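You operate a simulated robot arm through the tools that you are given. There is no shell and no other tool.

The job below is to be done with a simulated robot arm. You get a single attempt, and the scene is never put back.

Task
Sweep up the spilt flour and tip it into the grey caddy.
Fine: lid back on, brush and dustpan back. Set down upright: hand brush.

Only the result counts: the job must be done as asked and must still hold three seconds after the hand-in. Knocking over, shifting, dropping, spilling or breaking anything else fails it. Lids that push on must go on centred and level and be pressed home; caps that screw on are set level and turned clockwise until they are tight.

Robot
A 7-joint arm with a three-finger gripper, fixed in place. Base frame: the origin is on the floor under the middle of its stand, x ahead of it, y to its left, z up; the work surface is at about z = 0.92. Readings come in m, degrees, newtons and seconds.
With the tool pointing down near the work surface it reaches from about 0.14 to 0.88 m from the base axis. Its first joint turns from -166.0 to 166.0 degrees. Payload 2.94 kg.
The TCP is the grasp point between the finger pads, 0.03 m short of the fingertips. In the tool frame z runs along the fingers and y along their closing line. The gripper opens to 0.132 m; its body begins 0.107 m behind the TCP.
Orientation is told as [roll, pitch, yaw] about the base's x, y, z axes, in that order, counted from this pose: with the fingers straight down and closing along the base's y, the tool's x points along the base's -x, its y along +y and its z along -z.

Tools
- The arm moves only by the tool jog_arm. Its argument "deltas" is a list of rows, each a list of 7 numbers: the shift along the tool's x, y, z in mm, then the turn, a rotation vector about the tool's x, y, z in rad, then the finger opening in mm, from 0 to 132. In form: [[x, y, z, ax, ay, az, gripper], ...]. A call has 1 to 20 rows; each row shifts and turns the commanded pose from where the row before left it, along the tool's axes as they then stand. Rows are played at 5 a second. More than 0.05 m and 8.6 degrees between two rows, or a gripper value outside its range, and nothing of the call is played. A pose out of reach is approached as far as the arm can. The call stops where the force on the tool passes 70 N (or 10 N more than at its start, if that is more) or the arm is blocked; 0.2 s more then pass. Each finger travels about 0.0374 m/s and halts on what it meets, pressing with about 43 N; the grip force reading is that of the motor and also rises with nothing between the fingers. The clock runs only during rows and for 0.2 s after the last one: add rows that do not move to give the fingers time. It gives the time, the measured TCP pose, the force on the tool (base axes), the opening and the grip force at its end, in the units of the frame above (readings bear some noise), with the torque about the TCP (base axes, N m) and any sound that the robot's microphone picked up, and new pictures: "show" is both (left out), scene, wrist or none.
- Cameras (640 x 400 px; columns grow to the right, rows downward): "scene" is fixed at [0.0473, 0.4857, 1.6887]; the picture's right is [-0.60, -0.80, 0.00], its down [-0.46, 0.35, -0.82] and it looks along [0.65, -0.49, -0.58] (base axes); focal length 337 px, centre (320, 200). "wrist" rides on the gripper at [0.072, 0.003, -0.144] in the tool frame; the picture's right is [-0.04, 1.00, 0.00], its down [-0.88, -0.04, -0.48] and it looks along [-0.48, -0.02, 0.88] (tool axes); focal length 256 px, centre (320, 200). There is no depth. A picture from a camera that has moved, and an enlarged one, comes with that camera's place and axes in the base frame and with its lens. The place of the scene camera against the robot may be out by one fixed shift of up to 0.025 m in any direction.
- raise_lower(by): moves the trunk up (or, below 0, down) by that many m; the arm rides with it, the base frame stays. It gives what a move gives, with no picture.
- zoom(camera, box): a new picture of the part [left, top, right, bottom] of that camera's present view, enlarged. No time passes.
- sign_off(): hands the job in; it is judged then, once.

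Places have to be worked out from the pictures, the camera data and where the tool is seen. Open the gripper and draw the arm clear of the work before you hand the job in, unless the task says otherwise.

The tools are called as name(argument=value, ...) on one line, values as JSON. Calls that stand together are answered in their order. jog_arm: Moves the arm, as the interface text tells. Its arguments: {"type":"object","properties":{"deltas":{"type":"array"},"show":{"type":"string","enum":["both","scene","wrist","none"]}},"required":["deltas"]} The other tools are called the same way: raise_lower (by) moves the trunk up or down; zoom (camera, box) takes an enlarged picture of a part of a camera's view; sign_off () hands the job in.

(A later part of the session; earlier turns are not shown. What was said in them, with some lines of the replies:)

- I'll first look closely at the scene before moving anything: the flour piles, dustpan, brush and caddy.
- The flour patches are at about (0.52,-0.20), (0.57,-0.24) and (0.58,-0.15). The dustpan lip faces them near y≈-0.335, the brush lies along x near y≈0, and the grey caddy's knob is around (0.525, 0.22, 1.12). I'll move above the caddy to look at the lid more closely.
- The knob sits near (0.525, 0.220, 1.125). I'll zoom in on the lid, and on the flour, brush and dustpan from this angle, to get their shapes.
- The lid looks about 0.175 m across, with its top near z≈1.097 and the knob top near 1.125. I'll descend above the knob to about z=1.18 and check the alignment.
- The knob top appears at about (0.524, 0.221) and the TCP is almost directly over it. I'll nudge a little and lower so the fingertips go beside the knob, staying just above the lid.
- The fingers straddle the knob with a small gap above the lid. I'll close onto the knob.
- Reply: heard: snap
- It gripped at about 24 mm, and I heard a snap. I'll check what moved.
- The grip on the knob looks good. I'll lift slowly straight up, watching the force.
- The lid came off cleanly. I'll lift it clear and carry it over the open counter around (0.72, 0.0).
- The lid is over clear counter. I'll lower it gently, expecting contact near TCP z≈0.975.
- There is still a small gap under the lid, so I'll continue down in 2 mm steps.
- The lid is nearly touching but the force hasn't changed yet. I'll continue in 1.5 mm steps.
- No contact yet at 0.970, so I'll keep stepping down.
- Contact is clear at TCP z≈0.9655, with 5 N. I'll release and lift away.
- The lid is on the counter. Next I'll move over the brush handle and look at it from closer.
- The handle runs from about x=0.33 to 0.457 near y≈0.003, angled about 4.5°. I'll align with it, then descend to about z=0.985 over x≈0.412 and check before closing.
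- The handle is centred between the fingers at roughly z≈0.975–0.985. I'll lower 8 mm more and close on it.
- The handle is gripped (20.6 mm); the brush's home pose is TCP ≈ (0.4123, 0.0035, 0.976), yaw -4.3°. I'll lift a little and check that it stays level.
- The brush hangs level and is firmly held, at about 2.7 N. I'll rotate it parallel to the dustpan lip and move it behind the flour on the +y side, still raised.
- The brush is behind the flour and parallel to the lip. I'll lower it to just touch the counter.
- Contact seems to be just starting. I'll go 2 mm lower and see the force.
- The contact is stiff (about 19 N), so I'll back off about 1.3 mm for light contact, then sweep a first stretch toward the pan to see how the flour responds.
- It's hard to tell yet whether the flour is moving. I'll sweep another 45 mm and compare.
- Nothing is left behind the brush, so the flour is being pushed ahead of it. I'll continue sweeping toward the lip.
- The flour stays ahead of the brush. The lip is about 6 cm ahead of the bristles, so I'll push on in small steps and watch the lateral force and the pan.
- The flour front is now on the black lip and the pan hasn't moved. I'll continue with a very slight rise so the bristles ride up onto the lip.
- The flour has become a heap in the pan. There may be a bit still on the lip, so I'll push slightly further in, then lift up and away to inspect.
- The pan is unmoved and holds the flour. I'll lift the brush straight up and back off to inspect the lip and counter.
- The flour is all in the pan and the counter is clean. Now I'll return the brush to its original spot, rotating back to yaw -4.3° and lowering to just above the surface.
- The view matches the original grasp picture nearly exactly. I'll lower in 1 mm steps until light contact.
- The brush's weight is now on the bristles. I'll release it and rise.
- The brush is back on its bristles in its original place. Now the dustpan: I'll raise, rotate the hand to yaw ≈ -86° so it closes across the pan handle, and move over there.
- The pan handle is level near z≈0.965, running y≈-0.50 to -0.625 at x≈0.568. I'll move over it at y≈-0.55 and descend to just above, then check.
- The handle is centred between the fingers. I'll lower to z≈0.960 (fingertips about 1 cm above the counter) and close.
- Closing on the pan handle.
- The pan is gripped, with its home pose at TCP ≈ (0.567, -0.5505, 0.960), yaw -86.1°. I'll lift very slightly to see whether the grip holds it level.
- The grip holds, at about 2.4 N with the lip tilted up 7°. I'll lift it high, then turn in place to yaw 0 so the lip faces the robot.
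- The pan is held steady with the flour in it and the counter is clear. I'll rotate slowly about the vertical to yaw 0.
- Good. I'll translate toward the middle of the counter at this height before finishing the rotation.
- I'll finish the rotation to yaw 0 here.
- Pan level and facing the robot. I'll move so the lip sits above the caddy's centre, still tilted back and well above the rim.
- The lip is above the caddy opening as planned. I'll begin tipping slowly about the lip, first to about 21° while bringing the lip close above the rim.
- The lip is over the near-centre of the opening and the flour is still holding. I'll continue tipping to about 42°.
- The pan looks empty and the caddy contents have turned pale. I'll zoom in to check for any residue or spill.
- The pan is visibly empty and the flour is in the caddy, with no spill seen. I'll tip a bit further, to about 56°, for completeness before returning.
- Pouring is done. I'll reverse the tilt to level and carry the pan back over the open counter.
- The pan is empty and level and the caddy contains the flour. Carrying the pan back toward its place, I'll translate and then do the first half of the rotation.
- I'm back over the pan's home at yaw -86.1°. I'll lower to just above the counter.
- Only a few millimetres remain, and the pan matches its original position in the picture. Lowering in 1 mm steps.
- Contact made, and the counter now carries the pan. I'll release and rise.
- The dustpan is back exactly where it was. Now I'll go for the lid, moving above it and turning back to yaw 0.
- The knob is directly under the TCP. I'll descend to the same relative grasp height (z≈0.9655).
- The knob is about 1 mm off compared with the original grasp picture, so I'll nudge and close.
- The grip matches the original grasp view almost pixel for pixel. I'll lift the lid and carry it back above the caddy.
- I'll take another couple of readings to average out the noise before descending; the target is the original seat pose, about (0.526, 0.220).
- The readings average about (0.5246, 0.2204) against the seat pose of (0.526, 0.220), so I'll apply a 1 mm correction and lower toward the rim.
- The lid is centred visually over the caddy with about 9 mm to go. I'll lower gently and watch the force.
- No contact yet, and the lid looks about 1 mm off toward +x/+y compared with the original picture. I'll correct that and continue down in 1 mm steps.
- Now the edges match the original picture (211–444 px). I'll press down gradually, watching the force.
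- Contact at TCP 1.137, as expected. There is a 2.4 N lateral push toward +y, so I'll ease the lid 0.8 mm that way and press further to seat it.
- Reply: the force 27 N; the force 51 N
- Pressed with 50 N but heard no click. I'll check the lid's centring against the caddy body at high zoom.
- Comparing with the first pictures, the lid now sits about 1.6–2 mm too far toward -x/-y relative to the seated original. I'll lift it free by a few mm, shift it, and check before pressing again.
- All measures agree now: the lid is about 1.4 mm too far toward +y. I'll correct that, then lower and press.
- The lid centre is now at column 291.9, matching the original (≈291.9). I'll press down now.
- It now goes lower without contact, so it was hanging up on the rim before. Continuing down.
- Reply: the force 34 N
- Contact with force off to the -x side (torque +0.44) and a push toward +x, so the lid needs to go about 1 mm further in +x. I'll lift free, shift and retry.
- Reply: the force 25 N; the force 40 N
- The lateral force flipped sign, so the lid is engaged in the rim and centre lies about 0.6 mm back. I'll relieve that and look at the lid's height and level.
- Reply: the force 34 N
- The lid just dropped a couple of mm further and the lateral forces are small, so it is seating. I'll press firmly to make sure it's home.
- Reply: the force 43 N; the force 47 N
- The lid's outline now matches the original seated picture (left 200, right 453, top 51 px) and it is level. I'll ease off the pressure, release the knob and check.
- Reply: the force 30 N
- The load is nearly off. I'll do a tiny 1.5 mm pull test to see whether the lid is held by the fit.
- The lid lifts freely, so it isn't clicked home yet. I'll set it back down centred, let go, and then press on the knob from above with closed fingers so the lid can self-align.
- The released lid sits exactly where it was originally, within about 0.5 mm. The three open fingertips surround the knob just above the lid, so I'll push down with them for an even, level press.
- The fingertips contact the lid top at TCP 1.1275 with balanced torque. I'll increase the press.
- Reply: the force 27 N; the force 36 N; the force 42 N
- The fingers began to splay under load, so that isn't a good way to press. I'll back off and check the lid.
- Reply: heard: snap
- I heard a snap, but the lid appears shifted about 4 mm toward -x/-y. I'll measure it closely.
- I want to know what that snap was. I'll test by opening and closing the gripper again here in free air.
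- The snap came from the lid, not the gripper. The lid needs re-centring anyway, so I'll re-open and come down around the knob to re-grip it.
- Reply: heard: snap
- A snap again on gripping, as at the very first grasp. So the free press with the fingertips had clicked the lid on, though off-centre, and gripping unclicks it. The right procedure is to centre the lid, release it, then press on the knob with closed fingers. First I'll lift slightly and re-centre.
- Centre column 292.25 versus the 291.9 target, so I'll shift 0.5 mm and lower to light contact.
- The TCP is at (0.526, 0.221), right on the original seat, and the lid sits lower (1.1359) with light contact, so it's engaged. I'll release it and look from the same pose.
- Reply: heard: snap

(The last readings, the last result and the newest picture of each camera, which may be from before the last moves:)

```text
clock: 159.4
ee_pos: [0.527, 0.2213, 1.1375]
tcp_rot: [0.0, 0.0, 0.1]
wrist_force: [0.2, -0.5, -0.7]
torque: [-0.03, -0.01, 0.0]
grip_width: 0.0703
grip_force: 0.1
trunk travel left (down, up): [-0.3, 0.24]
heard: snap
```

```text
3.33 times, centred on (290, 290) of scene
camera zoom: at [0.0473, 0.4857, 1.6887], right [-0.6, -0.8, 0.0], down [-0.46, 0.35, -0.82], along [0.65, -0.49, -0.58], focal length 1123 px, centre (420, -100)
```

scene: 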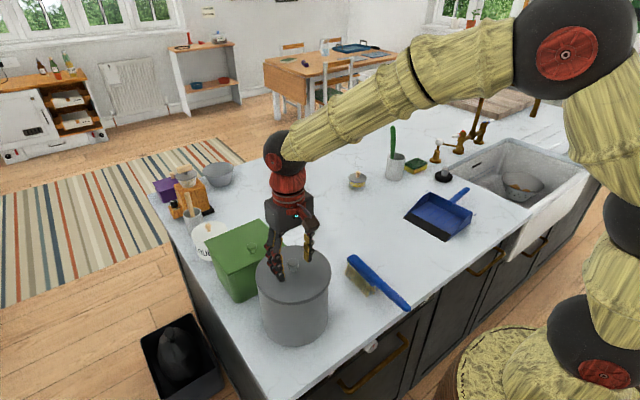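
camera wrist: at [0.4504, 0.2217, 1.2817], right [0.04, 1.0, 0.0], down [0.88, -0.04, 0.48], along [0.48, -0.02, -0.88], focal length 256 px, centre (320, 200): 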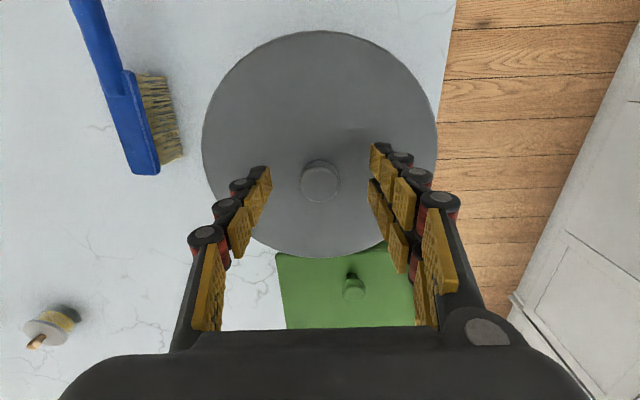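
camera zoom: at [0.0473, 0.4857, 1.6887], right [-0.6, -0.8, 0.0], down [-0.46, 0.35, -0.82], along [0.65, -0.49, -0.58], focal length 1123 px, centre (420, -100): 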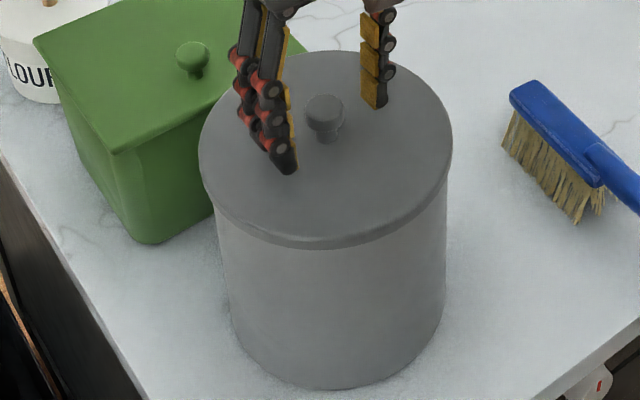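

A snap on release this time, with the lid centred (outline 199–452 px, top 50, versus the original 200–453, 50). So it has clicked home. I'll raise the open gripper straight up, clear of it.

jog_arm(deltas=[[0, 0, -5, 0, 0, 0, 70], [0, 0, -15, 0, 0, 0, 70], [0, 0, -30, 0, 0, 0, 70], [0, 0, -40, 0, 0, 0, 70], [0, 0, -40, 0, 0, 0, 70], [0, 0, -40, 0, 0, 0, 70], [0, 0, 0, 0, 0, 0, 70], [0, 0, 0, 0, 0, 0, 70]], show="both")

zoom(camera="scene", box=[230, 230, 350, 350])

zoom(camera="scene", box=[250, 235, 340, 291])

zoom(camera="wrist", box=[240, 30, 400, 200])

```text
clock: 161.2
ee_pos: [0.5264, 0.2181, 1.306]
tcp_rot: [0.0, -0.1, 0.0]
wrist_force: [0.6, -0.4, 0.3]
torque: [-0.01, 0.0, -0.02]
grip_width: 0.0701
grip_force: 0.0
trunk travel left (down, up): [-0.3, 0.24]
camera wrist: at [0.4538, 0.2216, 1.4488], right [0.04, 1.0, 0.0], down [0.88, -0.04, 0.48], along [0.48, -0.02, -0.88], focal length 256 px, centre (320, 200)
```

scene: 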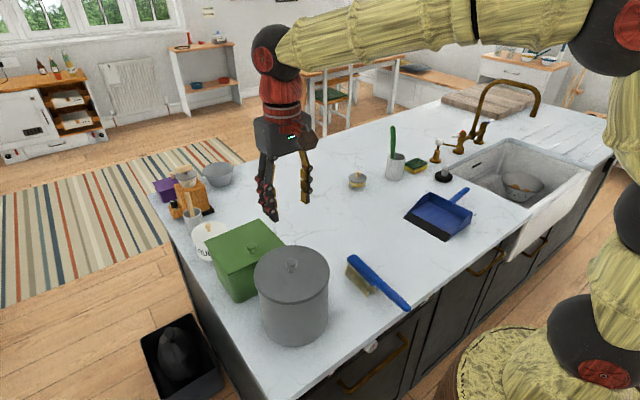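
wrist: 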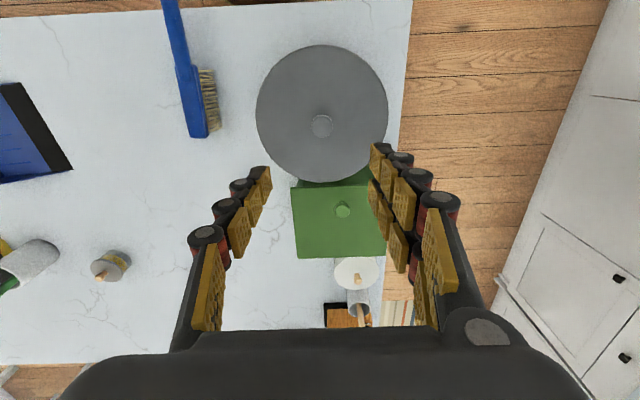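

```text
3.33 times, centred on (290, 290) of scene
camera zoom: at [0.0473, 0.4857, 1.6887], right [-0.6, -0.8, 0.0], down [-0.46, 0.35, -0.82], along [0.65, -0.49, -0.58], focal length 1123 px, centre (420, -100)
```

zoom: 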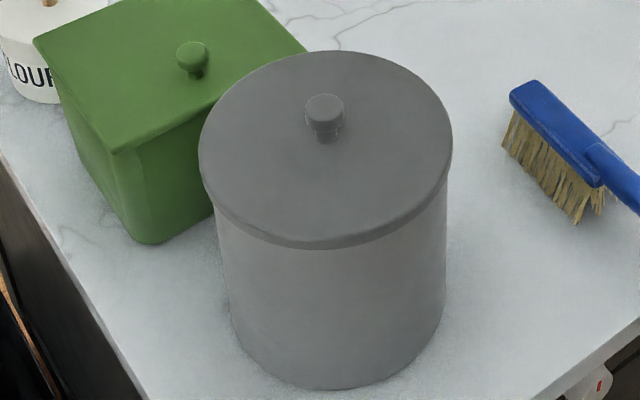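

```text
7.11 times, centred on (295, 263) of scene
camera zoom: at [0.0473, 0.4857, 1.6887], right [-0.6, -0.8, 0.0], down [-0.46, 0.35, -0.82], along [0.65, -0.49, -0.58], focal length 2396 px, centre (498, -248)
```

zoom: 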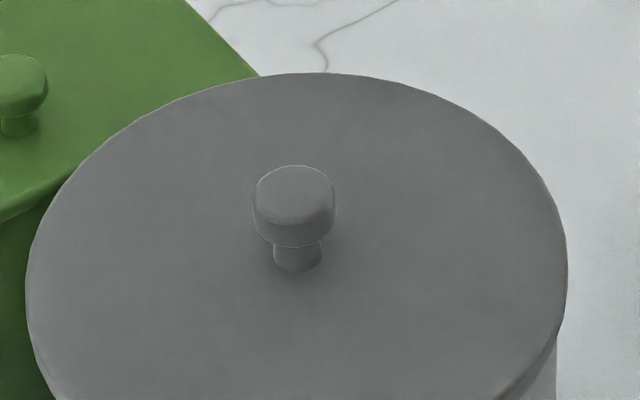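

```text
2.35 times, centred on (320, 115) of wrist
camera zoom: at [0.4538, 0.2216, 1.4488], right [0.04, 1.0, 0.0], down [0.88, -0.04, 0.48], along [0.48, -0.02, -0.88], focal length 602 px, centre (320, 400)
```

zoom: 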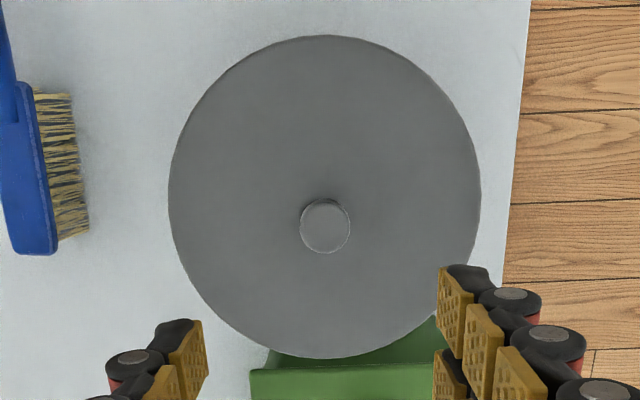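

Everything looks as at the start, with the lid level and centred on the caddy. I'll draw the arm back to its starting pose with the gripper open and take final pictures.

jog_arm(deltas=[[0, 0, -30, 0, 0, 0, 80], [0, 0, -37, 0, 0, 0, 100], [-3.4, -44.6, 0, 0, 0, 0, 120], [-3.4, -44.6, 0, 0, 0, 0, 132], [-3.4, -44.6, 0, 0, 0, 0, 132], [-3.4, -44.6, 0, 0, 0, 0, 132], [-3.4, -44.6, 0, 0, 0, 0, 132], [-3.4, -44.6, 0, 0, 0, 0, 132], [-3.4, -44.6, 0, 0, 0, 0, 132], [-3.4, -44.6, 0, 0, 0, 0, 132], [0, 0, 0, 0, 0, 0, 132], [0, 0, 0, 0, 0, 0, 132], [0, 0, 0, 0, 0, 0, 132]], show="both")

zoom(camera="scene", box=[320, 160, 500, 320])

zoom(camera="wrist", box=[80, 0, 360, 200])

zoom(camera="wrist", box=[340, 0, 640, 200])

```text
clock: 164.0
ee_pos: [0.5533, -0.1381, 1.3712]
tcp_rot: [-0.1, 0.0, 0.1]
wrist_force: [0.5, -0.6, -0.2]
torque: [0.03, -0.01, 0.01]
grip_width: 0.1319
grip_force: 0.2
trunk travel left (down, up): [-0.3, 0.24]
camera wrist: at [0.4802, -0.1347, 1.5142], right [0.04, 1.0, 0.0], down [0.88, -0.04, 0.48], along [0.48, -0.02, -0.88], focal length 256 px, centre (320, 200)
```

scene: 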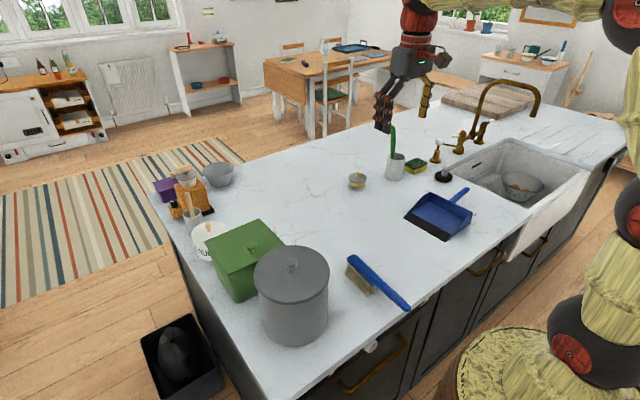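
wrist: 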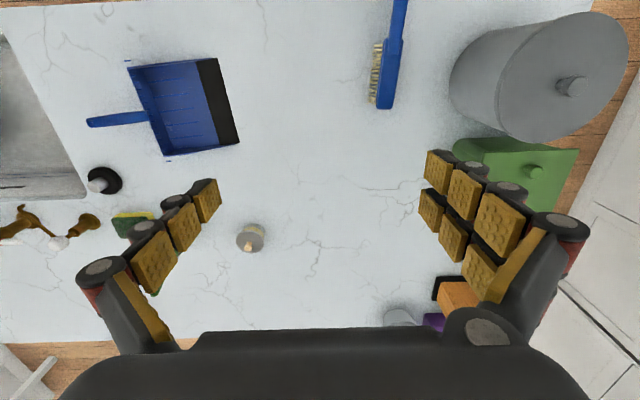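

```text
2.50 times, centred on (410, 240) of scene
camera zoom: at [0.0473, 0.4857, 1.6887], right [-0.6, -0.8, 0.0], down [-0.46, 0.35, -0.82], along [0.65, -0.49, -0.58], focal length 842 px, centre (95, 100)
```

zoom: 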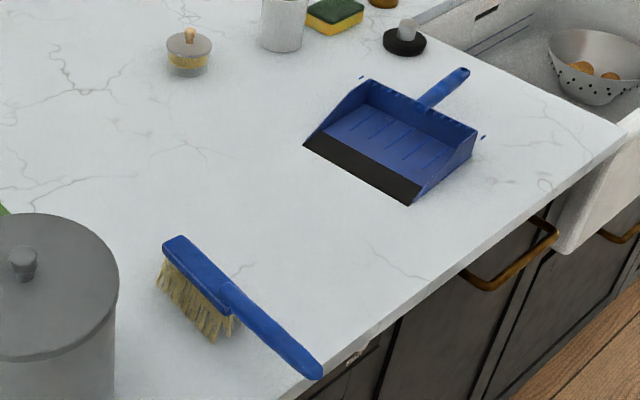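

```text
2.00 times, centred on (220, 100) of wrist
camera zoom: at [0.4802, -0.1347, 1.5142], right [0.04, 1.0, 0.0], down [0.88, -0.04, 0.48], along [0.48, -0.02, -0.88], focal length 512 px, centre (520, 400)
```

zoom: 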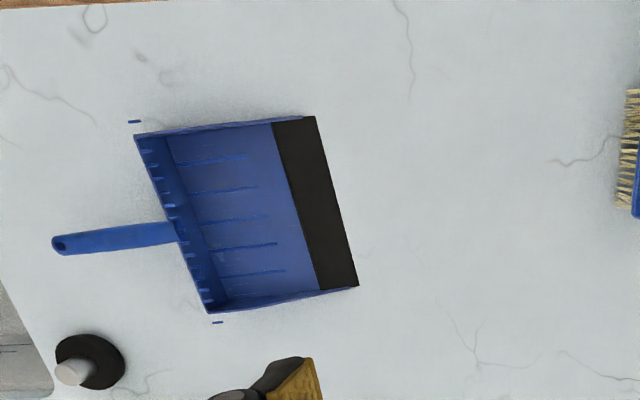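

```text
2.00 times, centred on (490, 100) of wrist
camera zoom: at [0.4802, -0.1347, 1.5142], right [0.04, 1.0, 0.0], down [0.88, -0.04, 0.48], along [0.48, -0.02, -0.88], focal length 512 px, centre (-20, 400)
```

zoom: 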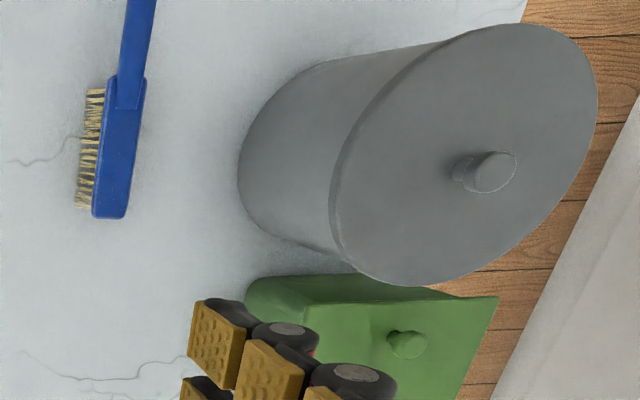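

The final views match the starting layout: counter clean, brush upright, dustpan back, and lid seated level on the caddy with the flour inside. The arm is clear with the gripper open, so I'm handing in.

sign_off()

```text
The job is handed in.
```

The spilt flour is swept up and tipped into the grey caddy, and I've handed the job in. No result has come back, so whether it passed isn't confirmed yet.

- **Flour:** all of it went into the dustpan and then the caddy. No residue shows on the counter or in the pan in the final pictures.
- **Lid:** it is back on, level and centred to within about 1 mm of where it started. It took several tries. The first press didn't seat it, and the second pushed it about 4 mm off-centre. On the last try I re-centred it and heard it snap as I let go. I took that snap as the lid clicking home, but I didn't pull on it afterwards to check, because gripping the lid seems to unclick it.
- **Hand brush:** it is back in its original spot, upright on its bristles.
- **Dustpan:** it is empty and back where it was.

I saw nothing else moved or spilt. The arm is back at its starting pose with the gripper open.
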